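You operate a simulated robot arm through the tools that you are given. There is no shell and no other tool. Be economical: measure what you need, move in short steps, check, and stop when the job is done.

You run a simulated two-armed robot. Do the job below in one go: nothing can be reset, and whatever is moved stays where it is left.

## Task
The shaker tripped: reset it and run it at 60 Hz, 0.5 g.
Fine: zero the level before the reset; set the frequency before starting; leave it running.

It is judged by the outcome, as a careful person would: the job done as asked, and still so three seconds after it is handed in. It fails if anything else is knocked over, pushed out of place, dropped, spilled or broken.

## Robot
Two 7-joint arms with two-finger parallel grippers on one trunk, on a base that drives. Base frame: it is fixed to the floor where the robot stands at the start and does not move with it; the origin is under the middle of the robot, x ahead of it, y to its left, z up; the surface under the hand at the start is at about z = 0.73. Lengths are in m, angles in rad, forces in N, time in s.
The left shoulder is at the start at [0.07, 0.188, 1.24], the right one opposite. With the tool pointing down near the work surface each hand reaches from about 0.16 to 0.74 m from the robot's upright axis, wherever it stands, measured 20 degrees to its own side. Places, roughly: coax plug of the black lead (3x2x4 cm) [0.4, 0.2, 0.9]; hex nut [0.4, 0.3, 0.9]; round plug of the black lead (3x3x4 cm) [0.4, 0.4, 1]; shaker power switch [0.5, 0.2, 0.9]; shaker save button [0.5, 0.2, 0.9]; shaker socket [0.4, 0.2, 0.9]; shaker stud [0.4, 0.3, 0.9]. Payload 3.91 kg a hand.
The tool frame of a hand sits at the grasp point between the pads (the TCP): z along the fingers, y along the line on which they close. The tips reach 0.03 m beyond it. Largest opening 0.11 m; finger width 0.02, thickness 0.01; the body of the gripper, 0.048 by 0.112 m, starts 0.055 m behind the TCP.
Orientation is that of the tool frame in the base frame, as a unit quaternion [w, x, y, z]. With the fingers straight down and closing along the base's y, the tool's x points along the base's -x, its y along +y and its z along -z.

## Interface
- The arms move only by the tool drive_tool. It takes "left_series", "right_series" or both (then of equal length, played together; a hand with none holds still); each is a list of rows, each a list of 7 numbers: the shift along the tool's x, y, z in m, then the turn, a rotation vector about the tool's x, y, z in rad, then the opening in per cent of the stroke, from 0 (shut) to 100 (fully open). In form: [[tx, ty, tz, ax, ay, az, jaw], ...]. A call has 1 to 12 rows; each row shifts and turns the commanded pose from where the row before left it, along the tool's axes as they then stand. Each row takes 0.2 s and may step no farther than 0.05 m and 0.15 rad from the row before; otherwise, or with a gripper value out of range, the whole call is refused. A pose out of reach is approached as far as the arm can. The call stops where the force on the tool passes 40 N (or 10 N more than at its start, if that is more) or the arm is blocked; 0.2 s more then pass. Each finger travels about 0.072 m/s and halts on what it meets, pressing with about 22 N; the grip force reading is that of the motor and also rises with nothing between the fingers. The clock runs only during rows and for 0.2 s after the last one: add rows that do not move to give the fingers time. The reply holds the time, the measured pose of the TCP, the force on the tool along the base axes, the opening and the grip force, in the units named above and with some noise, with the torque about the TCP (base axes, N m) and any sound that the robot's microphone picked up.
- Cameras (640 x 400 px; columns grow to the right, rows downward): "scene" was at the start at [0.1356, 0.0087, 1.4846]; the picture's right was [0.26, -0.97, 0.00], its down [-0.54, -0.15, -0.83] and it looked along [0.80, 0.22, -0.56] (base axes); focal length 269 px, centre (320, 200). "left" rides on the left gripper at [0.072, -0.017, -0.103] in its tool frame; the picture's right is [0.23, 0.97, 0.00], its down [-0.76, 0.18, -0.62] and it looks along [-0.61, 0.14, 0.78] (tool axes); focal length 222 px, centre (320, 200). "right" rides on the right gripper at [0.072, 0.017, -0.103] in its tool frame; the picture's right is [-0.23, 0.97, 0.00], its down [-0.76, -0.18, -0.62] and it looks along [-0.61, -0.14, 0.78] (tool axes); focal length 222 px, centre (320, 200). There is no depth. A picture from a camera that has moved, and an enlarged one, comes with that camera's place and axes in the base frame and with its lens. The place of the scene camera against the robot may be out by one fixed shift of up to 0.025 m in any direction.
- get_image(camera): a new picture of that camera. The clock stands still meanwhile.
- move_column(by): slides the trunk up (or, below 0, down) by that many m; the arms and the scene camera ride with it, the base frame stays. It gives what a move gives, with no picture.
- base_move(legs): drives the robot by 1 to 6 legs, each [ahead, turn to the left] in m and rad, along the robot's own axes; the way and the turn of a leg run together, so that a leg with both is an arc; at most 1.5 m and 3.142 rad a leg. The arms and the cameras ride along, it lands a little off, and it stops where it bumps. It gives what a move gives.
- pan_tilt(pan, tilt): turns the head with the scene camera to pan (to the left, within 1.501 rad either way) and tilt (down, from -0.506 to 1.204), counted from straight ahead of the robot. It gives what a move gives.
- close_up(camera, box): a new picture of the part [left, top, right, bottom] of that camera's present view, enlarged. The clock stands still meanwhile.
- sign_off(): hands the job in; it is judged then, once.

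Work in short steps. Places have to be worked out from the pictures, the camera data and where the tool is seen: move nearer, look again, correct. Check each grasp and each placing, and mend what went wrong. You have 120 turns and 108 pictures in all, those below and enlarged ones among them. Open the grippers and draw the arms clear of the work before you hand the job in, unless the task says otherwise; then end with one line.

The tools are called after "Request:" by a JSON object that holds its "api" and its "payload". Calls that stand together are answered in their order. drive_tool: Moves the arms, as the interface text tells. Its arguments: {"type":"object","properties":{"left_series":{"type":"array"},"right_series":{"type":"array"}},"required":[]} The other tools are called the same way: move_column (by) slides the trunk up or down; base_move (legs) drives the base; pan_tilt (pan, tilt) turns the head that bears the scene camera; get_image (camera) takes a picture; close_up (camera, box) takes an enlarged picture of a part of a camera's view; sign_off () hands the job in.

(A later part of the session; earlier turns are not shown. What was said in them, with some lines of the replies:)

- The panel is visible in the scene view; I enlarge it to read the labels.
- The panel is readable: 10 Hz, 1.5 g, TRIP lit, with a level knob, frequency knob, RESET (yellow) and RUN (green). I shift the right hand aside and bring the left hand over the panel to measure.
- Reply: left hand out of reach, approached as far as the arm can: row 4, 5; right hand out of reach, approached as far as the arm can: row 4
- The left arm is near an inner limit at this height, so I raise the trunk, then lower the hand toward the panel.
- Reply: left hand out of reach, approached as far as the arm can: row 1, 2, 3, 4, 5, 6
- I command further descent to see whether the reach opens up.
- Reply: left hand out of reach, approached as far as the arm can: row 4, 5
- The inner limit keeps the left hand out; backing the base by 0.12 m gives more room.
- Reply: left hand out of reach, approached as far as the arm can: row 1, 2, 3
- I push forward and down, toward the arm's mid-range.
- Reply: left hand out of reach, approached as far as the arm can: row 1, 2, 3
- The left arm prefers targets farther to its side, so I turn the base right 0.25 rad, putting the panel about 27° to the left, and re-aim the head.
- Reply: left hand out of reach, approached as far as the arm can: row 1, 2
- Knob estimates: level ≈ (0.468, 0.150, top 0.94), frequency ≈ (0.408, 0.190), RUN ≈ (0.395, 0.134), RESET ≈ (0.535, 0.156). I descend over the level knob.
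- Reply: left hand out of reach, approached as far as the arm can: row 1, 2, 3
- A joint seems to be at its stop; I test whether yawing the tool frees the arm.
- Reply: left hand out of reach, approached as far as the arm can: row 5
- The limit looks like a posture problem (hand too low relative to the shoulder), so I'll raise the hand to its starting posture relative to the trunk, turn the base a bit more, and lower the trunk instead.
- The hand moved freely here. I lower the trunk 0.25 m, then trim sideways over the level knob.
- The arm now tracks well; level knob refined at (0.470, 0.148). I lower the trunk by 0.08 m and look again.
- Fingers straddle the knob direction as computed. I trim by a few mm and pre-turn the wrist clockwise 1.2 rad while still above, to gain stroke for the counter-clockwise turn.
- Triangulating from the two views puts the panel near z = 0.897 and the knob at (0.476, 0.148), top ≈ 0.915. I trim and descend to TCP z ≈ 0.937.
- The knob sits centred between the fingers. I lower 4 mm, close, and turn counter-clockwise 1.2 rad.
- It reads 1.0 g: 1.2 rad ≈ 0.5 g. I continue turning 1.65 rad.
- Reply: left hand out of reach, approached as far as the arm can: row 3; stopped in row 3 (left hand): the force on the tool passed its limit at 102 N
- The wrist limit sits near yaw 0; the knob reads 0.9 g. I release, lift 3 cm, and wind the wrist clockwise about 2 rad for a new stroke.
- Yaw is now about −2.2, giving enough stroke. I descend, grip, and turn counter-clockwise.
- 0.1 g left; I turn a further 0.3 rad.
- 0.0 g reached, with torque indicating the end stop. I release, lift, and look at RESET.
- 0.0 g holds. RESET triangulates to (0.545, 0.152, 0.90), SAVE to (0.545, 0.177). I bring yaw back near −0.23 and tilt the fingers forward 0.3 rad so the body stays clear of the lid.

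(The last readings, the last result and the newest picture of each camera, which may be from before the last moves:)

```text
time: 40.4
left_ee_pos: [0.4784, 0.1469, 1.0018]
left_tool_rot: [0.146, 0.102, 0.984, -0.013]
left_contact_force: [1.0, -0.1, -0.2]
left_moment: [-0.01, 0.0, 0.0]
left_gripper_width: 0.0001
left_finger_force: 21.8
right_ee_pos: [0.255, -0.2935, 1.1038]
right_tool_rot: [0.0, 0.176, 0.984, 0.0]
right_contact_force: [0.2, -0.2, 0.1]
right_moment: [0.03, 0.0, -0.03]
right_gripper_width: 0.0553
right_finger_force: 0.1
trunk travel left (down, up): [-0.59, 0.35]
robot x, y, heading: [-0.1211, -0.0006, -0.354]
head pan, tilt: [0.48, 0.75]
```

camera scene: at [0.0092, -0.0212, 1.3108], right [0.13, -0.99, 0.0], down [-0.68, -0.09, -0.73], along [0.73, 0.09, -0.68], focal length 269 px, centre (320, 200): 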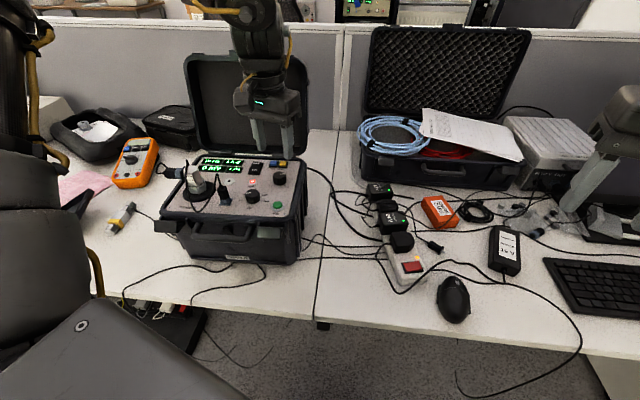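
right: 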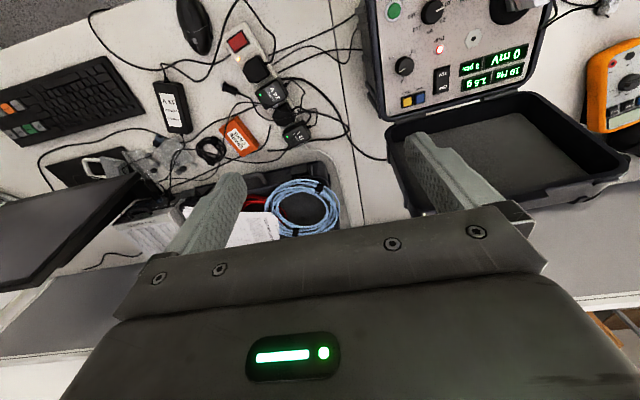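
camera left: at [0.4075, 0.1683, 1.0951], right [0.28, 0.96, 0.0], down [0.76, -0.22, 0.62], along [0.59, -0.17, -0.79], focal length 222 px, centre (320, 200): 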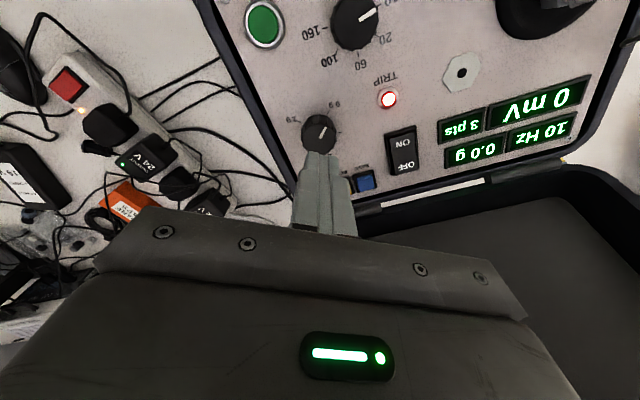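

Orientation reached. I move the tip over RESET, about 4 cm above the panel.

Request:
{"api": "drive_tool", "payload": {"left_series": [[-0.015, 0.0052, 0.015, 0, 0, 0, 0], [-0.015, 0.0052, 0.015, 0, 0, 0, 0], [-0.015, 0.0053, 0.015, 0, 0, 0, 0], [0, 0, 0, 0, 0, 0, 0]]}}

Request:
{"api": "get_image", "payload": {"camera": "left"}}

Request:
{"api": "close_up", "payload": {"camera": "scene", "box": [160, 80, 320, 260]}}

```text
time: 41.4
left_ee_pos: [0.5351, 0.1537, 0.9721]
left_tool_rot: [0.146, 0.102, 0.984, -0.014]
left_contact_force: [-1.1, 0.1, -1.0]
left_moment: [-0.02, -0.04, -0.02]
left_gripper_width: 0.0003
left_finger_force: 22.3
right_ee_pos: [0.2554, -0.2922, 1.1048]
right_tool_rot: [0.0, 0.177, 0.984, 0.001]
right_contact_force: [0.8, 0.5, -0.3]
right_moment: [0.0, -0.04, -0.02]
right_gripper_width: 0.0549
right_finger_force: 0.0
trunk travel left (down, up): [-0.59, 0.35]
robot x, y, heading: [-0.119, -0.0016, -0.356]
head pan, tilt: [0.48, 0.75]
```

```text
78 pictures are left
camera left: at [0.4347, 0.1569, 1.0498], right [-0.01, 1.0, -0.06], down [0.57, 0.06, 0.82], along [0.82, -0.03, -0.57], focal length 222 px, centre (320, 200)
```

left: 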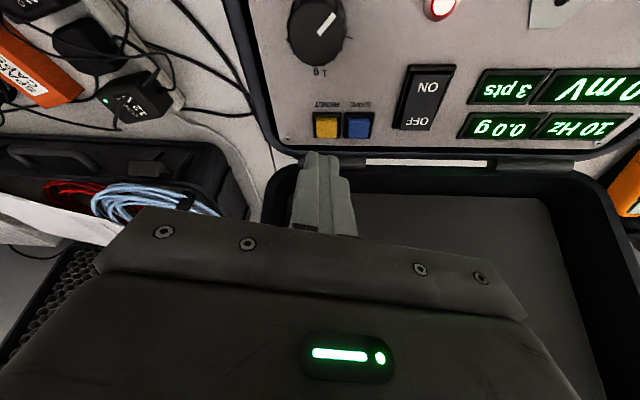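

```text
2.22 times, centred on (240, 170) of scene
camera zoom: at [0.0093, -0.0213, 1.3108], right [0.13, -0.99, 0.0], down [-0.68, -0.09, -0.73], along [0.73, 0.09, -0.68], focal length 597 px, centre (498, 267)
```

zoom: 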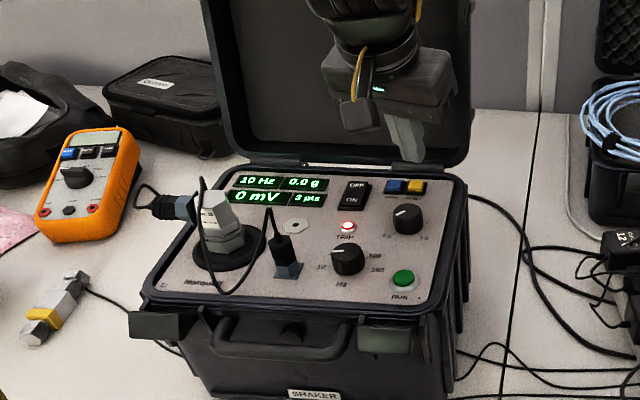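

The tip is at (0.544, 0.152, 0.943) and RESET at (0.546, 0.153). I bias slightly right away from SAVE and descend to just above the button.

Request:
{"api": "drive_tool", "payload": {"left_series": [[0.0038, -0.0012, 0.0172, 0, 0, 0, 0], [0.0038, -0.0012, 0.0172, 0, 0, 0, 0], [0, 0, 0, 0, 0, 0, 0]]}}

Request:
{"api": "close_up", "payload": {"camera": "left", "box": [240, 70, 440, 195]}}

Request:
{"api": "close_up", "payload": {"camera": "scene", "box": [210, 110, 290, 210]}}

```text
time: 42.2
left_ee_pos: [0.5377, 0.1491, 0.9373]
left_tool_rot: [0.145, 0.102, 0.984, -0.015]
left_contact_force: [0.6, 1.3, 6.8]
left_moment: [0.07, 0.03, 0.0]
left_gripper_width: 0.0002
left_finger_force: 22.0
right_ee_pos: [0.2537, -0.2923, 1.1047]
right_tool_rot: [0.0, 0.176, 0.984, 0.001]
right_contact_force: [0.4, 0.8, -0.6]
right_moment: [0.01, 0.05, 0.02]
right_gripper_width: 0.055
right_finger_force: 0.1
trunk travel left (down, up): [-0.59, 0.35]
robot x, y, heading: [-0.1195, -0.0036, -0.349]
head pan, tilt: [0.48, 0.75]
heard: click
```

```text
3.20 times, centred on (340, 132) of left
camera zoom: at [0.4369, 0.1533, 1.0143], right [-0.01, 1.0, -0.07], down [0.57, 0.06, 0.82], along [0.82, -0.03, -0.57], focal length 711 px, centre (256, 416)
```

zoom: 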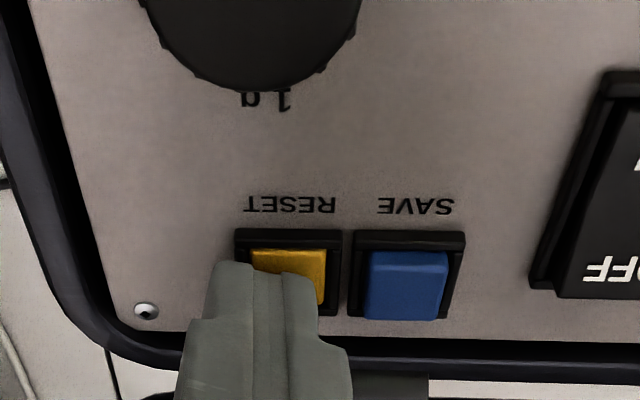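

```text
4.00 times, centred on (250, 160) of scene
camera zoom: at [0.0091, -0.0214, 1.3109], right [0.13, -0.99, 0.0], down [-0.68, -0.09, -0.73], along [0.73, 0.09, -0.68], focal length 1075 px, centre (600, 360)
```

zoom: 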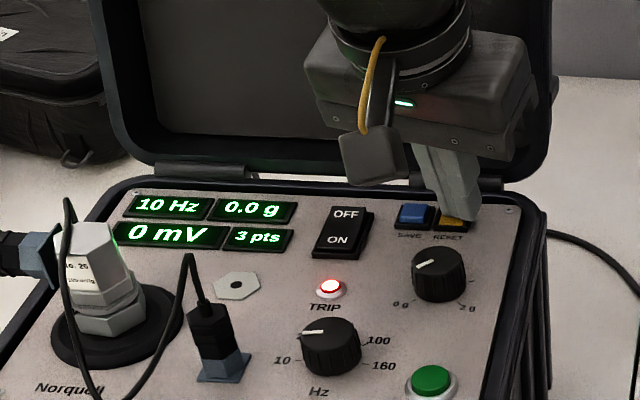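

A click was heard and RESET is pressed at the right spot. I lift off and check the lamp.

Request:
{"api": "drive_tool", "payload": {"left_series": [[-0.0029, 0, -0.01, 0, 0, 0, 0], [-0.0029, 0, -0.01, 0, 0, 0, 0], [0, 0, 0, 0, 0, 0, 0]]}}

Request:
{"api": "close_up", "payload": {"camera": "scene", "box": [210, 110, 290, 210]}}

```text
time: 43.0
left_ee_pos: [0.5389, 0.1489, 0.9565]
left_tool_rot: [0.145, 0.103, 0.984, -0.015]
left_contact_force: [-0.2, -0.5, 0.1]
left_moment: [-0.02, -0.04, 0.02]
left_gripper_width: 0.0002
left_finger_force: 22.2
right_ee_pos: [0.2551, -0.2926, 1.1041]
right_tool_rot: [0.0, 0.176, 0.984, 0.001]
right_contact_force: [0.6, -0.7, -0.3]
right_moment: [0.02, -0.01, -0.02]
right_gripper_width: 0.0549
right_finger_force: 0.1
trunk travel left (down, up): [-0.59, 0.35]
robot x, y, heading: [-0.1177, -0.0008, -0.353]
head pan, tilt: [0.48, 0.75]
```

```text
4.00 times, centred on (250, 160) of scene
camera zoom: at [0.0101, -0.0212, 1.3107], right [0.13, -0.99, 0.0], down [-0.68, -0.09, -0.73], along [0.73, 0.09, -0.68], focal length 1075 px, centre (600, 360)
```

zoom: 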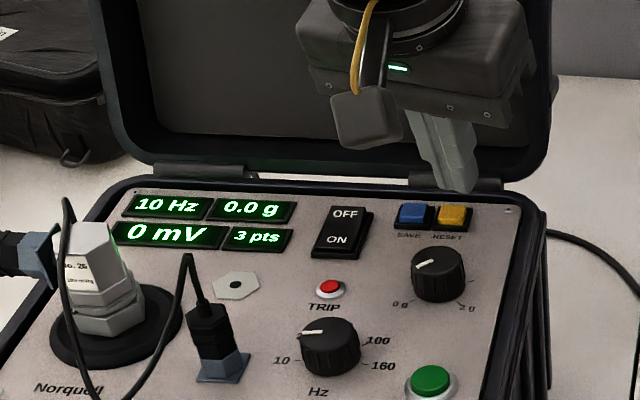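

TRIP has cleared. Next is the frequency knob at about (0.414, 0.192). I lift, untilt, and move over it, watching the coax lead.

Request:
{"api": "drive_tool", "payload": {"left_series": [[-0.0087, 0, -0.03, 0, 0, 0, 0], [-0.0087, 0, -0.03, 0, 0, 0, 0], [0, 0, 0, 0, 0.15, 0, 0], [0, 0, 0, 0, 0.15, 0, 20], [0, 0, 0, 0, 0, 0, 40]]}}

Request:
{"api": "drive_tool", "payload": {"left_series": [[0.04, 0.005, 0, 0, 0, 0, 40], [0.04, 0.005, 0, 0, 0, 0, 40], [0.032, 0.004, 0, 0, 0, 0, 40], [0, 0, 0, 0, 0, 0, 40]]}}

Request:
{"api": "get_image", "payload": {"camera": "left"}}

Request:
{"api": "close_up", "payload": {"camera": "scene", "box": [160, 80, 320, 260]}}

```text
time: 44.2
left_ee_pos: [0.5358, 0.1489, 1.0198]
left_tool_rot: [-0.002, 0.104, 0.995, -0.001]
left_contact_force: [-0.4, 0.8, -0.1]
left_moment: [0.02, -0.02, 0.02]
left_gripper_width: 0.0441
left_finger_force: 0.0
right_ee_pos: [0.2543, -0.2917, 1.1056]
right_tool_rot: [0.001, 0.177, 0.984, 0.0]
right_contact_force: [0.1, 0.1, 0.1]
right_moment: [0.03, -0.01, 0.0]
right_gripper_width: 0.0553
right_finger_force: 0.1
trunk travel left (down, up): [-0.59, 0.35]
robot x, y, heading: [-0.1176, 0.0004, -0.356]
head pan, tilt: [0.48, 0.75]
```

```text
time: 45.2
left_ee_pos: [0.4323, 0.1841, 1.0199]
left_tool_rot: [-0.004, 0.104, 0.995, 0.0]
left_contact_force: [0.6, -0.7, 0.4]
left_moment: [0.05, -0.01, 0.0]
left_gripper_width: 0.0441
left_finger_force: 0.1
right_ee_pos: [0.2564, -0.293, 1.1058]
right_tool_rot: [0.0, 0.176, 0.984, 0.0]
right_contact_force: [0.2, 1.1, 0.7]
right_moment: [0.02, 0.01, 0.01]
right_gripper_width: 0.055
right_finger_force: 0.1
trunk travel left (down, up): [-0.59, 0.35]
robot x, y, heading: [-0.1209, 0.0021, -0.348]
head pan, tilt: [0.48, 0.75]
```

```text
73 pictures are left
camera left: at [0.3597, 0.1832, 1.1231], right [-0.02, 1.0, 0.0], down [0.79, 0.02, 0.62], along [0.62, 0.02, -0.79], focal length 222 px, centre (320, 200)
```

left: 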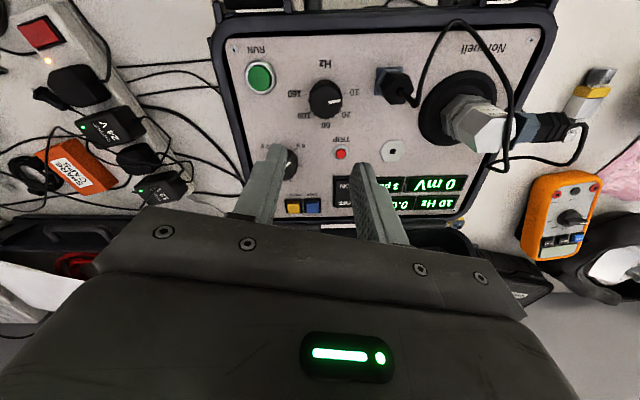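

```text
2.22 times, centred on (240, 170) of scene
camera zoom: at [0.0102, -0.0215, 1.3107], right [0.13, -0.99, 0.0], down [-0.68, -0.09, -0.73], along [0.72, 0.09, -0.68], focal length 597 px, centre (498, 267)
```

zoom: 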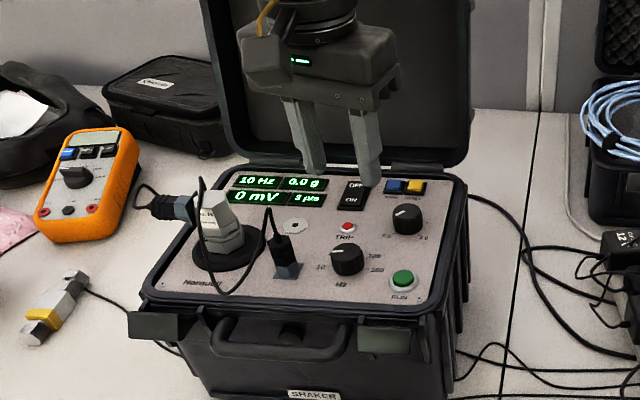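

Frequency knob at ≈ (0.412, 0.191). I align above it and lower partway to check against the coax lead.

Request:
{"api": "drive_tool", "payload": {"left_series": [[0.0211, 0.0032, 0, 0, 0, 0, 45], [0, 0, 0.025, 0, 0, 0, 45], [0, 0, 0.025, 0, 0, 0, 45], [0, 0, 0, 0, 0, 0, 45]]}}

Request:
{"api": "get_image", "payload": {"camera": "left"}}

Request:
{"api": "close_up", "payload": {"camera": "scene", "box": [180, 110, 300, 220]}}

```text
time: 46.2
left_ee_pos: [0.4104, 0.1922, 0.9711]
left_tool_rot: [-0.003, 0.103, 0.995, 0.001]
left_contact_force: [-1.2, 0.6, -0.3]
left_moment: [0.0, 0.0, 0.01]
left_gripper_width: 0.0495
left_finger_force: 0.0
right_ee_pos: [0.2554, -0.2918, 1.1045]
right_tool_rot: [0.0, 0.176, 0.984, 0.001]
right_contact_force: [-0.6, 0.5, -0.8]
right_moment: [0.02, 0.0, -0.02]
right_gripper_width: 0.0548
right_finger_force: 0.0
trunk travel left (down, up): [-0.59, 0.35]
robot x, y, heading: [-0.1206, -0.001, -0.355]
head pan, tilt: [0.48, 0.75]
```

```text
71 pictures are left
camera left: at [0.3361, 0.191, 1.0742], right [-0.02, 1.0, 0.0], down [0.79, 0.02, 0.62], along [0.62, 0.02, -0.79], focal length 222 px, centre (320, 200)
```

left: 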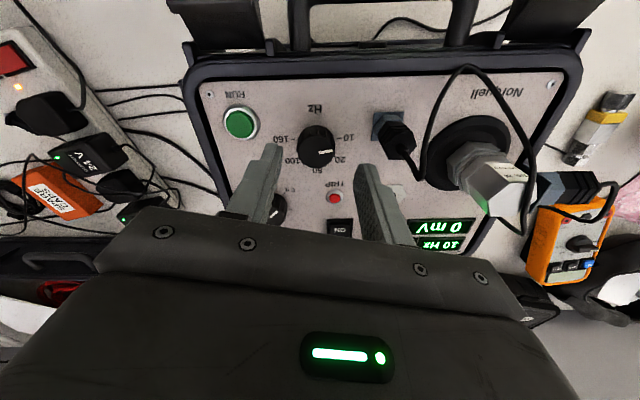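

```text
3.64 times, centred on (240, 165) of scene
camera zoom: at [0.009, -0.0212, 1.3109], right [0.13, -0.99, 0.0], down [-0.68, -0.09, -0.73], along [0.73, 0.09, -0.68], focal length 978 px, centre (611, 327)
```

zoom: 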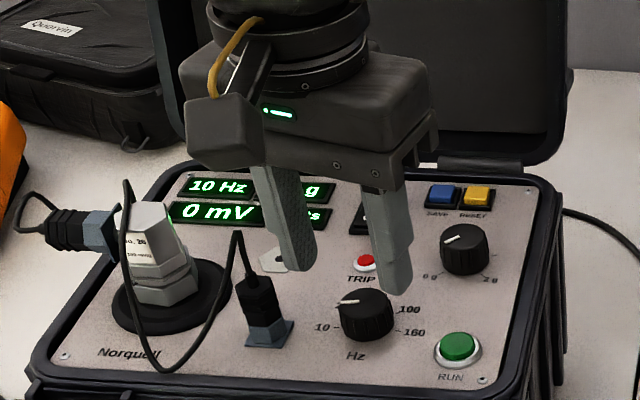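

Clearances look fine: plug about 1 cm beyond the finger. I descend to grip height and close.

Request:
{"api": "drive_tool", "payload": {"left_series": [[0, -0.001, 0.015, 0, 0, 0, 42], [0, 0, 0.012, 0, 0, 0, 42], [0, 0, 0.009, 0, 0, 0, 42], [0, 0, 0, 0, 0, 0, 10], [0, 0, 0, 0, 0, 0, 10], [0, 0, 0, 0, 0, 0, 10]]}}

Request:
{"api": "close_up", "payload": {"camera": "scene", "box": [180, 110, 300, 220]}}

```text
time: 47.6
left_ee_pos: [0.4091, 0.1892, 0.9348]
left_tool_rot: [-0.004, 0.104, 0.995, 0.0]
left_contact_force: [-4.1, -10.7, 0.6]
left_moment: [-0.43, -0.32, -0.1]
left_gripper_width: 0.0297
left_finger_force: 21.8
right_ee_pos: [0.2559, -0.2939, 1.1041]
right_tool_rot: [0.0, 0.177, 0.984, 0.001]
right_contact_force: [-0.7, 0.7, -0.1]
right_moment: [0.0, -0.02, -0.02]
right_gripper_width: 0.0553
right_finger_force: 0.0
trunk travel left (down, up): [-0.59, 0.35]
robot x, y, heading: [-0.1183, -0.0011, -0.353]
head pan, tilt: [0.48, 0.75]
```

```text
3.64 times, centred on (240, 165) of scene
camera zoom: at [0.0098, -0.0228, 1.3106], right [0.13, -0.99, 0.0], down [-0.68, -0.09, -0.73], along [0.73, 0.09, -0.68], focal length 978 px, centre (611, 327)
```

zoom: 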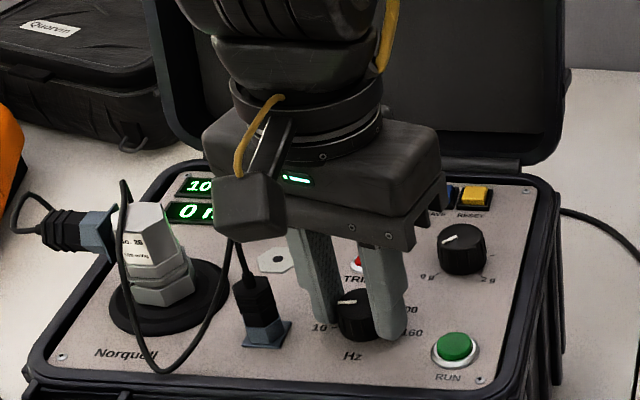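

The knob is gripped and the cable is clear. I turn clockwise 1.2 rad and read the display.

Request:
{"api": "drive_tool", "payload": {"left_series": [[0, -0.001, 0, 0, 0, 0.15, 10], [0, 0, 0, 0, 0, 0.15, 10], [0, 0, 0, 0, 0, 0.15, 10], [0, 0, 0, 0, 0, 0.15, 10], [0, 0, 0, 0, 0, 0.15, 10], [0, 0, 0, 0, 0, 0.15, 10], [0, 0, 0, 0, 0, 0.15, 10], [0, 0, 0, 0, 0, 0.15, 10], [0, 0, 0, 0, 0, 0, 10]]}}

Request:
{"api": "close_up", "payload": {"camera": "scene", "box": [180, 110, 300, 220]}}

```text
time: 49.6
left_ee_pos: [0.4116, 0.1927, 0.9357]
left_tool_rot: [-0.002, 0.648, 0.762, -0.001]
left_contact_force: [17.4, 2.6, 3.4]
left_moment: [0.42, -0.6, 0.05]
left_gripper_width: 0.0294
left_finger_force: 22.2
right_ee_pos: [0.2567, -0.2924, 1.105]
right_tool_rot: [-0.001, 0.176, 0.984, 0.001]
right_contact_force: [0.4, 0.3, -0.2]
right_moment: [0.02, 0.02, 0.0]
right_gripper_width: 0.055
right_finger_force: 0.1
trunk travel left (down, up): [-0.59, 0.35]
robot x, y, heading: [-0.1172, 0.0012, -0.359]
head pan, tilt: [0.48, 0.75]
```

```text
3.64 times, centred on (240, 165) of scene
camera zoom: at [0.0123, -0.0211, 1.3106], right [0.13, -0.99, 0.0], down [-0.68, -0.09, -0.73], along [0.72, 0.09, -0.68], focal length 978 px, centre (611, 327)
```

zoom: 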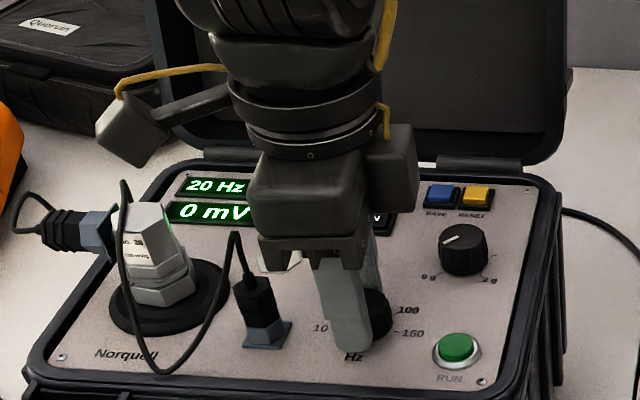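

It reads 20 Hz; the camera arm clears everything. I turn another 0.3 rad.

Request:
{"api": "drive_tool", "payload": {"left_series": [[0, 0.001, 0, 0, 0, 0.15, 10], [0, 0, 0, 0, 0, 0.15, 10], [0, 0, 0, 0, 0, 0, 10]]}}

Request:
{"api": "close_up", "payload": {"camera": "scene", "box": [180, 110, 300, 220]}}

Request:
{"api": "get_image", "payload": {"camera": "left"}}

```text
time: 50.4
left_ee_pos: [0.4123, 0.1918, 0.9348]
left_tool_rot: [-0.002, 0.753, 0.658, -0.002]
left_contact_force: [21.5, 6.7, 10.8]
left_moment: [0.43, -0.76, 0.07]
left_gripper_width: 0.0295
left_finger_force: 22.2
right_ee_pos: [0.2575, -0.2918, 1.1027]
right_tool_rot: [-0.001, 0.176, 0.984, 0.0]
right_contact_force: [0.0, -0.5, 0.4]
right_moment: [0.02, 0.01, 0.0]
right_gripper_width: 0.0551
right_finger_force: 0.0
trunk travel left (down, up): [-0.59, 0.35]
robot x, y, heading: [-0.1194, 0.0016, -0.355]
head pan, tilt: [0.48, 0.75]
```

```text
3.64 times, centred on (240, 165) of scene
camera zoom: at [0.0123, -0.0207, 1.3106], right [0.13, -0.99, 0.0], down [-0.68, -0.09, -0.73], along [0.72, 0.09, -0.68], focal length 978 px, centre (611, 327)
```

zoom: 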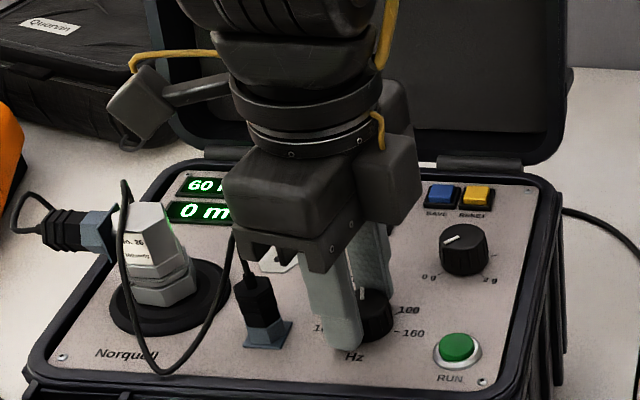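

```text
66 pictures are left
camera left: at [0.4064, 0.2665, 1.0375], right [1.0, 0.09, -0.01], down [0.08, -0.78, 0.62], along [0.05, -0.62, -0.78], focal length 222 px, centre (320, 200)
```

left: 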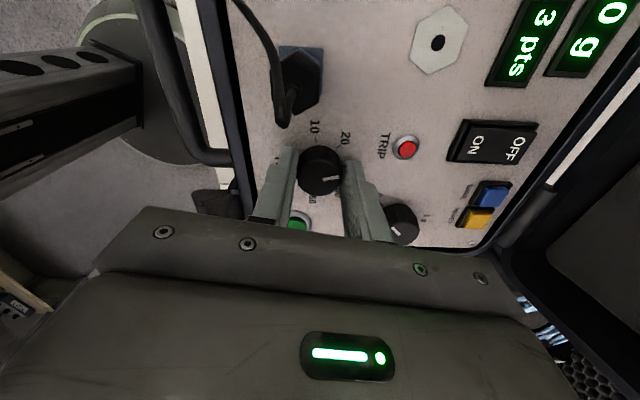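

60 Hz reached. I release, lift, and verify the setting.

Request:
{"api": "drive_tool", "payload": {"left_series": [[0, 0, 0, 0, 0, 0, 42], [0, 0, 0, 0, 0, 0, 42], [0, 0, -0.03, 0, 0, 0, 42], [0, 0, -0.03, 0, 0, 0, 42], [0, 0, 0, 0, 0, 0, 42]]}}

Request:
{"api": "get_image", "payload": {"camera": "left"}}

Request:
{"api": "close_up", "payload": {"camera": "scene", "box": [180, 110, 300, 220]}}

```text
time: 51.6
left_ee_pos: [0.4102, 0.192, 0.9935]
left_tool_rot: [-0.004, 0.754, 0.657, -0.002]
left_contact_force: [-0.2, 0.2, -0.1]
left_moment: [0.0, 0.02, -0.07]
left_gripper_width: 0.0464
left_finger_force: 0.0
right_ee_pos: [0.2552, -0.2919, 1.1048]
right_tool_rot: [0.0, 0.177, 0.984, 0.0]
right_contact_force: [-0.5, 0.2, 0.1]
right_moment: [-0.03, 0.01, -0.03]
right_gripper_width: 0.0549
right_finger_force: 0.0
trunk travel left (down, up): [-0.59, 0.35]
robot x, y, heading: [-0.1204, -0.0037, -0.347]
head pan, tilt: [0.48, 0.75]
```

```text
65 pictures are left
camera left: at [0.4049, 0.2668, 1.0972], right [1.0, 0.09, -0.01], down [0.08, -0.78, 0.62], along [0.05, -0.62, -0.78], focal length 222 px, centre (320, 200)
```

left: 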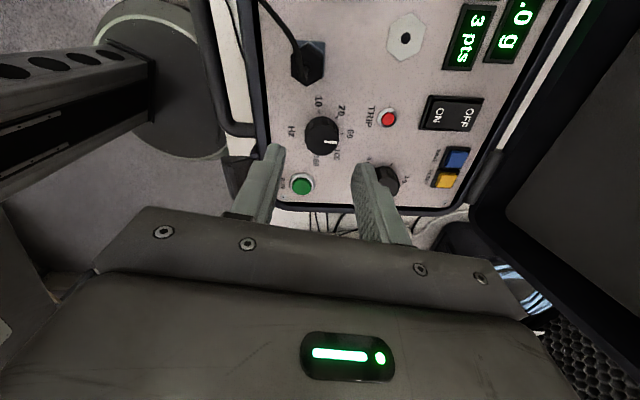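

```text
3.64 times, centred on (240, 165) of scene
camera zoom: at [0.0105, -0.0211, 1.3107], right [0.13, -0.99, 0.0], down [-0.68, -0.09, -0.73], along [0.72, 0.09, -0.68], focal length 978 px, centre (611, 327)
```

zoom: 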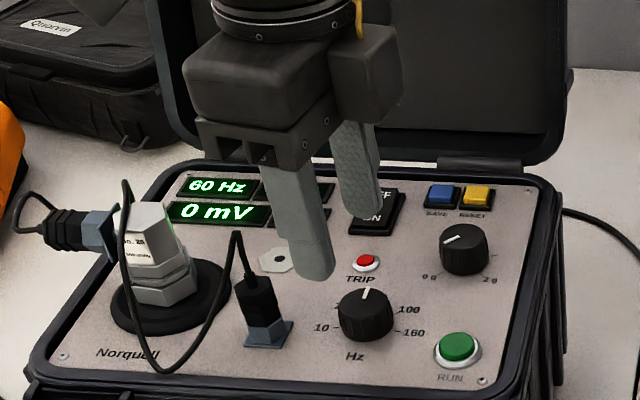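

60 Hz is held. RUN is at (0.396, 0.130). I close the fingers, move above it and descend most of the way.

Request:
{"api": "drive_tool", "payload": {"left_series": [[-0.032, -0.0027, 0, 0, 0, 0, 0], [-0.032, -0.0026, 0, 0, 0, 0, 0], [0, 0, 0.02, 0, 0, 0, 0], [0, 0, 0.02, 0, 0, 0, 0], [0, 0, 0, 0, 0, 0, 0]]}}

Request:
{"api": "get_image", "payload": {"camera": "left"}}

Request:
{"api": "close_up", "payload": {"camera": "scene", "box": [180, 110, 300, 220]}}

```text
time: 52.8
left_ee_pos: [0.3956, 0.1276, 0.9557]
left_tool_rot: [-0.003, 0.753, 0.658, -0.001]
left_contact_force: [0.3, -0.5, 0.1]
left_moment: [0.02, 0.0, 0.01]
left_gripper_width: 0.0002
left_finger_force: 21.9
right_ee_pos: [0.2555, -0.2923, 1.1042]
right_tool_rot: [-0.001, 0.177, 0.984, 0.001]
right_contact_force: [0.0, -0.6, -0.3]
right_moment: [0.0, -0.01, 0.0]
right_gripper_width: 0.0551
right_finger_force: 0.0
trunk travel left (down, up): [-0.59, 0.35]
robot x, y, heading: [-0.1204, -0.0026, -0.35]
head pan, tilt: [0.48, 0.75]
```

```text
63 pictures are left
camera left: at [0.3893, 0.2024, 1.0587], right [1.0, 0.09, -0.01], down [0.08, -0.78, 0.62], along [0.05, -0.62, -0.78], focal length 222 px, centre (320, 200)
```

left: 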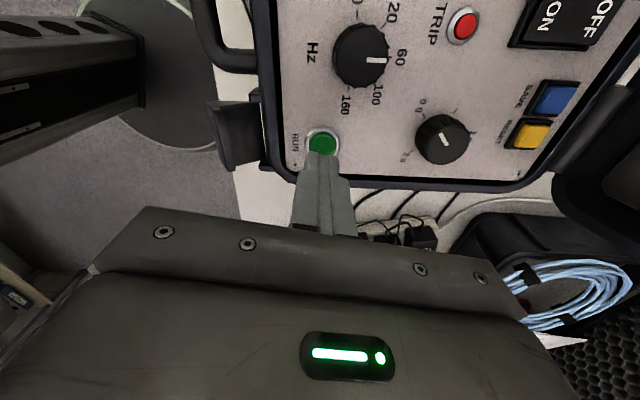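

```text
3.64 times, centred on (240, 165) of scene
camera zoom: at [0.0092, -0.0213, 1.3108], right [0.13, -0.99, 0.0], down [-0.68, -0.09, -0.73], along [0.73, 0.09, -0.68], focal length 978 px, centre (611, 327)
```

zoom: 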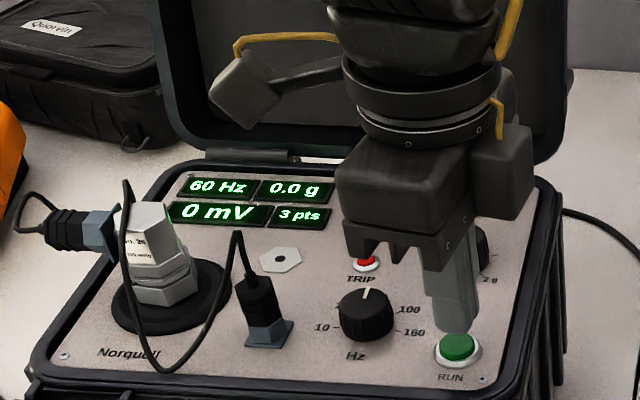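

Well aligned. I trim 3 mm and press gently in small steps.

Request:
{"api": "drive_tool", "payload": {"left_series": [[0.003, 0, 0.012, 0, 0, 0, 0], [0, 0, 0.004, 0, 0, 0, 0], [0, 0, 0.003, 0, 0, 0, 0], [0, 0, 0, 0, 0, 0, 0]]}}

```text
time: 53.8
left_ee_pos: [0.3959, 0.1312, 0.9378]
left_tool_rot: [-0.004, 0.754, 0.657, -0.002]
left_contact_force: [1.2, -0.5, 3.6]
left_moment: [0.01, -0.02, 0.02]
left_gripper_width: 0.0
left_finger_force: 21.7
right_ee_pos: [0.2554, -0.2922, 1.1037]
right_tool_rot: [0.0, 0.176, 0.984, 0.002]
right_contact_force: [0.0, -0.2, 0.8]
right_moment: [-0.03, -0.02, -0.02]
right_gripper_width: 0.0551
right_finger_force: 0.0
trunk travel left (down, up): [-0.59, 0.35]
robot x, y, heading: [-0.1218, 0.0028, -0.354]
head pan, tilt: [0.48, 0.75]
heard: click
```

A click was heard. I lift and check the state.

Request:
{"api": "drive_tool", "payload": {"left_series": [[0, 0, -0.02, 0, 0, 0, 0], [0, 0, -0.03, 0, 0, 0, 0], [0, 0, 0, 0, 0, 0, 0], [0, 0, 0, 0, 0, 0, 0]]}}

Request:
{"api": "close_up", "payload": {"camera": "scene", "box": [180, 110, 300, 220]}}

```text
time: 54.8
left_ee_pos: [0.397, 0.131, 0.9872]
left_tool_rot: [-0.003, 0.753, 0.658, -0.002]
left_contact_force: [0.8, -0.1, 0.4]
left_moment: [0.04, -0.05, 0.01]
left_gripper_width: 0.0001
left_finger_force: 22.2
right_ee_pos: [0.2547, -0.2923, 1.105]
right_tool_rot: [0.001, 0.176, 0.984, 0.001]
right_contact_force: [-0.3, -0.4, -0.2]
right_moment: [0.02, 0.01, 0.0]
right_gripper_width: 0.0548
right_finger_force: 0.0
trunk travel left (down, up): [-0.59, 0.35]
robot x, y, heading: [-0.1205, 0.0025, -0.35]
head pan, tilt: [0.48, 0.75]
```

```text
3.64 times, centred on (240, 165) of scene
camera zoom: at [0.0093, -0.0213, 1.3108], right [0.13, -0.99, 0.0], down [-0.68, -0.09, -0.73], along [0.73, 0.09, -0.68], focal length 978 px, centre (611, 327)
```

zoom: 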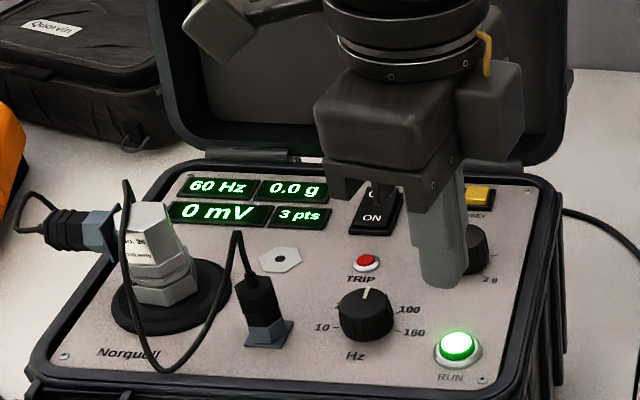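

RUN is lit at 60 Hz. Now I move over the level knob, unwinding the wrist to yaw ≈ −0.3.

Request:
{"api": "drive_tool", "payload": {"left_series": [[0.013, 0.0386, -0.01, 0, 0, 0, 50], [0.0133, 0.0385, 0, 0, 0, 0, 50], [0, 0, 0, 0, 0, -0.14, 50], [0, 0, 0, 0, 0, -0.14, 50], [0, 0, 0, 0, 0, -0.14, 50], [0, 0, 0, 0, 0, -0.14, 50], [0, 0, 0, 0, 0, -0.14, 50], [0, 0, 0, 0, 0, -0.14, 50], [0, 0, 0, 0, 0, -0.14, 50], [0, 0, 0, 0, 0, -0.14, 50], [0, 0, 0, 0, 0, -0.14, 50], [0, 0, 0, 0, 0, -0.14, 50]]}}

Request:
{"api": "get_image", "payload": {"camera": "left"}}

```text
time: 57.4
left_ee_pos: [0.4778, 0.1469, 0.9964]
left_tool_rot: [-0.003, 0.151, 0.988, 0.0]
left_contact_force: [-0.7, 0.4, -0.2]
left_moment: [0.02, 0.0, -0.03]
left_gripper_width: 0.055
left_finger_force: 0.1
right_ee_pos: [0.2549, -0.2918, 1.1043]
right_tool_rot: [0.0, 0.176, 0.984, 0.001]
right_contact_force: [0.0, -0.6, 0.2]
right_moment: [0.01, 0.01, 0.01]
right_gripper_width: 0.0552
right_finger_force: 0.1
trunk travel left (down, up): [-0.59, 0.35]
robot x, y, heading: [-0.1207, -0.0002, -0.351]
head pan, tilt: [0.48, 0.75]
```

```text
60 pictures are left
camera left: at [0.4042, 0.1529, 1.0988], right [0.08, 1.0, 0.0], down [0.78, -0.06, 0.62], along [0.62, -0.04, -0.79], focal length 222 px, centre (320, 200)
```

left: 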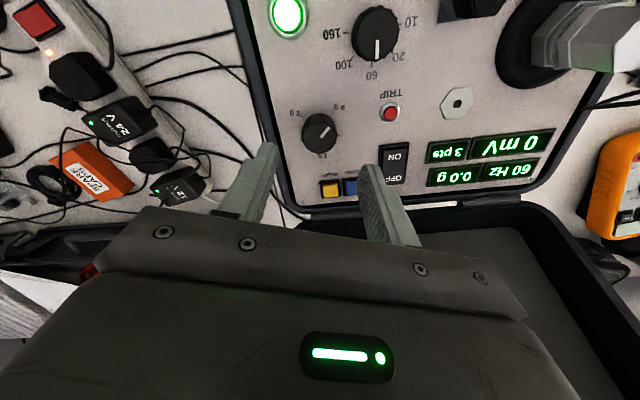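

Aligned over the level knob. I descend, grip, and turn clockwise about 1.0 rad first to avoid overshoot.

Request:
{"api": "drive_tool", "payload": {"left_series": [[0, 0, 0.03, 0, 0, 0, 50], [0, 0, 0.02, 0, 0, 0, 50], [0, 0, 0.013, 0, 0, 0, 50], [0, 0, 0, 0, 0, 0, 10], [0, 0, 0, 0, 0, 0, 10], [0, 0, 0, 0, 0, 0, 10]]}}

Request:
{"api": "drive_tool", "payload": {"left_series": [[0, 0, 0, 0, 0, 0.125, 10], [0, 0, 0, 0, 0, 0.125, 10], [0, 0, 0, 0, 0, 0.125, 10], [0, 0, 0, 0, 0, 0.125, 10], [0, 0, 0, 0, 0, 0.125, 10], [0, 0, 0, 0, 0, 0.125, 10], [0, 0, 0, 0, 0, 0.125, 10], [0, 0, 0, 0, 0, 0.125, 10], [0, 0, 0, 0, 0, 0, 10]]}}

Request:
{"api": "close_up", "payload": {"camera": "scene", "box": [180, 110, 300, 220]}}

```text
time: 58.8
left_ee_pos: [0.4768, 0.1471, 0.9322]
left_tool_rot: [-0.003, 0.153, 0.988, 0.001]
left_contact_force: [0.7, 1.2, 6.6]
left_moment: [-0.09, -0.15, 0.0]
left_gripper_width: 0.0295
left_finger_force: 22.2
right_ee_pos: [0.2543, -0.2922, 1.1046]
right_tool_rot: [0.0, 0.176, 0.984, 0.001]
right_contact_force: [0.3, -0.1, -1.0]
right_moment: [-0.04, -0.03, 0.01]
right_gripper_width: 0.0549
right_finger_force: 0.1
trunk travel left (down, up): [-0.59, 0.35]
robot x, y, heading: [-0.1208, -0.0017, -0.354]
head pan, tilt: [0.48, 0.75]
```

```text
time: 60.8
left_ee_pos: [0.4782, 0.1491, 0.9332]
left_tool_rot: [-0.002, 0.608, 0.794, -0.001]
left_contact_force: [13.3, 9.8, 13.3]
left_moment: [0.62, -0.45, 0.0]
left_gripper_width: 0.0296
left_finger_force: 22.2
right_ee_pos: [0.2557, -0.2915, 1.1051]
right_tool_rot: [0.0, 0.176, 0.984, 0.0]
right_contact_force: [0.2, 0.8, 0.8]
right_moment: [-0.01, 0.02, 0.0]
right_gripper_width: 0.0549
right_finger_force: 0.1
trunk travel left (down, up): [-0.59, 0.35]
robot x, y, heading: [-0.1197, 0.0001, -0.355]
head pan, tilt: [0.48, 0.75]
```

```text
3.64 times, centred on (240, 165) of scene
camera zoom: at [0.0105, -0.0198, 1.3108], right [0.13, -0.99, 0.0], down [-0.68, -0.09, -0.73], along [0.72, 0.09, -0.68], focal length 978 px, centre (611, 327)
```

zoom: 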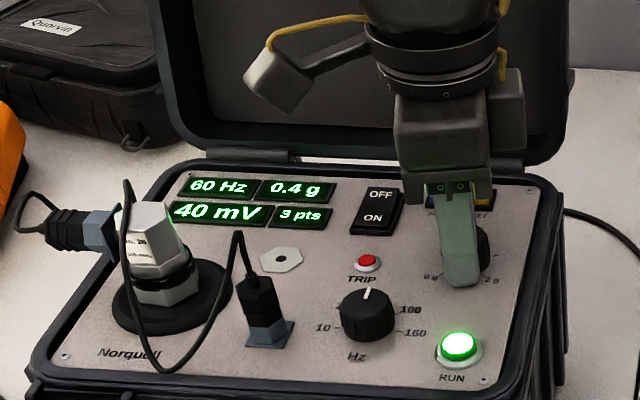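

0.4 g, 40 mV (100 mV/g). I turn 0.18 rad more for 0.5 g.

Request:
{"api": "drive_tool", "payload": {"left_series": [[0, 0, 0, 0, 0, 0.09, 10], [0, 0, 0, 0, 0, 0.09, 10], [0, 0, 0, 0, 0, 0, 10]]}}

Request:
{"api": "close_up", "payload": {"camera": "scene", "box": [180, 110, 300, 220]}}

```text
time: 61.6
left_ee_pos: [0.4778, 0.1489, 0.9324]
left_tool_rot: [-0.002, 0.677, 0.736, -0.002]
left_contact_force: [17.2, 13.2, 14.6]
left_moment: [0.61, -0.68, 0.06]
left_gripper_width: 0.0297
left_finger_force: 21.9
right_ee_pos: [0.256, -0.2905, 1.1044]
right_tool_rot: [0.0, 0.176, 0.984, 0.0]
right_contact_force: [-1.0, -0.1, 0.0]
right_moment: [0.01, 0.03, 0.0]
right_gripper_width: 0.0549
right_finger_force: 0.0
trunk travel left (down, up): [-0.59, 0.35]
robot x, y, heading: [-0.1184, -0.0001, -0.352]
head pan, tilt: [0.48, 0.75]
```

```text
3.64 times, centred on (240, 165) of scene
camera zoom: at [0.0109, -0.0195, 1.3107], right [0.13, -0.99, 0.0], down [-0.68, -0.09, -0.73], along [0.72, 0.09, -0.68], focal length 978 px, centre (611, 327)
```

zoom: 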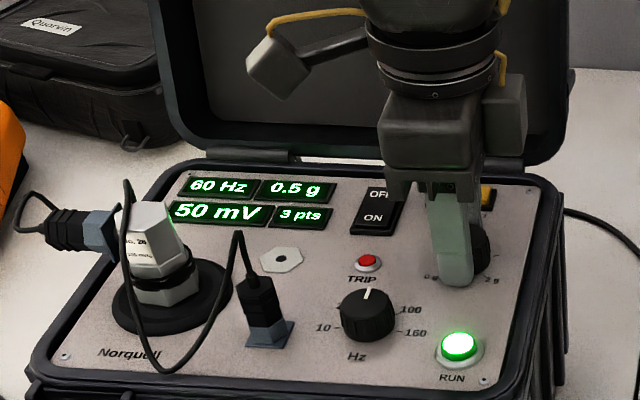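

It reads 60 Hz, 0.5 g, 50 mV, running. I release, lift clear straight up, and verify.

Request:
{"api": "drive_tool", "payload": {"left_series": [[0, 0, 0, 0, 0, 0, 50], [0, 0, 0, 0, 0, 0, 50], [0, 0, -0.03, 0, 0, 0, 50], [0, 0, -0.04, 0, 0, 0, 50], [0, 0, -0.04, 0, 0, 0, 50], [0, 0, -0.04, 0, 0, 0, 50], [0, 0, 0, 0, 0, 0, 50]]}}

Request:
{"api": "move_column", "payload": {"by": 0.12}}

Request:
{"api": "get_image", "payload": {"camera": "scene"}}

Request:
{"api": "close_up", "payload": {"camera": "scene", "box": [180, 140, 320, 270]}}

```text
time: 63.2
left_ee_pos: [0.4781, 0.1468, 1.0815]
left_tool_rot: [-0.002, 0.677, 0.736, -0.002]
left_contact_force: [-0.1, 0.5, 0.0]
left_moment: [-0.04, 0.0, 0.0]
left_gripper_width: 0.0549
left_finger_force: 0.1
right_ee_pos: [0.256, -0.2909, 1.1037]
right_tool_rot: [0.0, 0.176, 0.984, 0.0]
right_contact_force: [0.5, 0.3, -0.3]
right_moment: [0.01, 0.02, 0.05]
right_gripper_width: 0.0551
right_finger_force: 0.0
trunk travel left (down, up): [-0.59, 0.35]
robot x, y, heading: [-0.1184, -0.0024, -0.354]
head pan, tilt: [0.48, 0.75]
```

```text
time: 64.7
left_ee_pos: [0.4782, 0.1484, 1.2023]
left_tool_rot: [-0.004, 0.677, 0.736, -0.002]
left_contact_force: [-0.2, 0.3, -0.2]
left_moment: [0.01, 0.0, 0.03]
left_gripper_width: 0.0552
left_finger_force: 0.2
right_ee_pos: [0.2559, -0.2914, 1.2251]
right_tool_rot: [0.001, 0.177, 0.984, 0.001]
right_contact_force: [0.3, 0.4, -0.2]
right_moment: [-0.01, -0.02, -0.02]
right_gripper_width: 0.055
right_finger_force: 0.0
trunk travel left (down, up): [-0.71, 0.23]
robot x, y, heading: [-0.1204, -0.0012, -0.353]
head pan, tilt: [0.48, 0.75]
```

```text
57 pictures are left
camera scene: at [0.01, -0.0212, 1.4307], right [0.13, -0.99, 0.0], down [-0.68, -0.09, -0.73], along [0.73, 0.09, -0.68], focal length 269 px, centre (320, 200)
```

scene: 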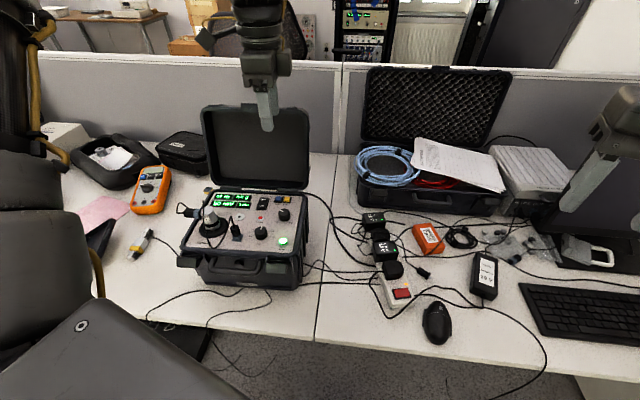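

```text
3.08 times, centred on (250, 205) of scene
camera zoom: at [0.01, -0.0212, 1.4307], right [0.13, -0.99, 0.0], down [-0.68, -0.09, -0.73], along [0.73, 0.09, -0.68], focal length 827 px, centre (535, 185)
```

zoom: 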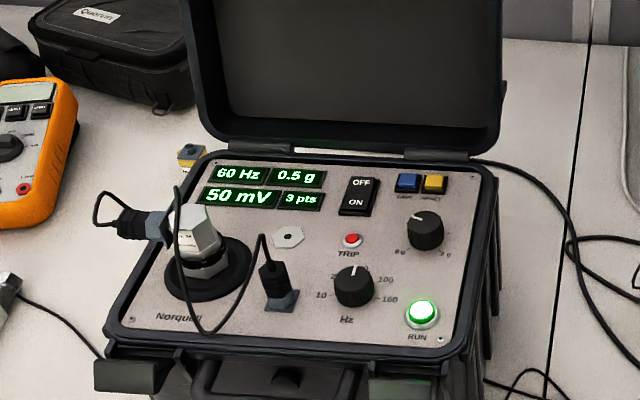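

The shaker holds 60 Hz, 0.5 g with RUN lit and TRIP out; both hands are clear and open, so I hand in.

Request:
{"api": "sign_off", "payload": {}}

```text
The job is handed in.
```

The shaker is reset and was left running at 60 Hz, 0.5 g: I zeroed the level before the reset and set the frequency before starting, and at the last check TRIP was out and RUN lit.
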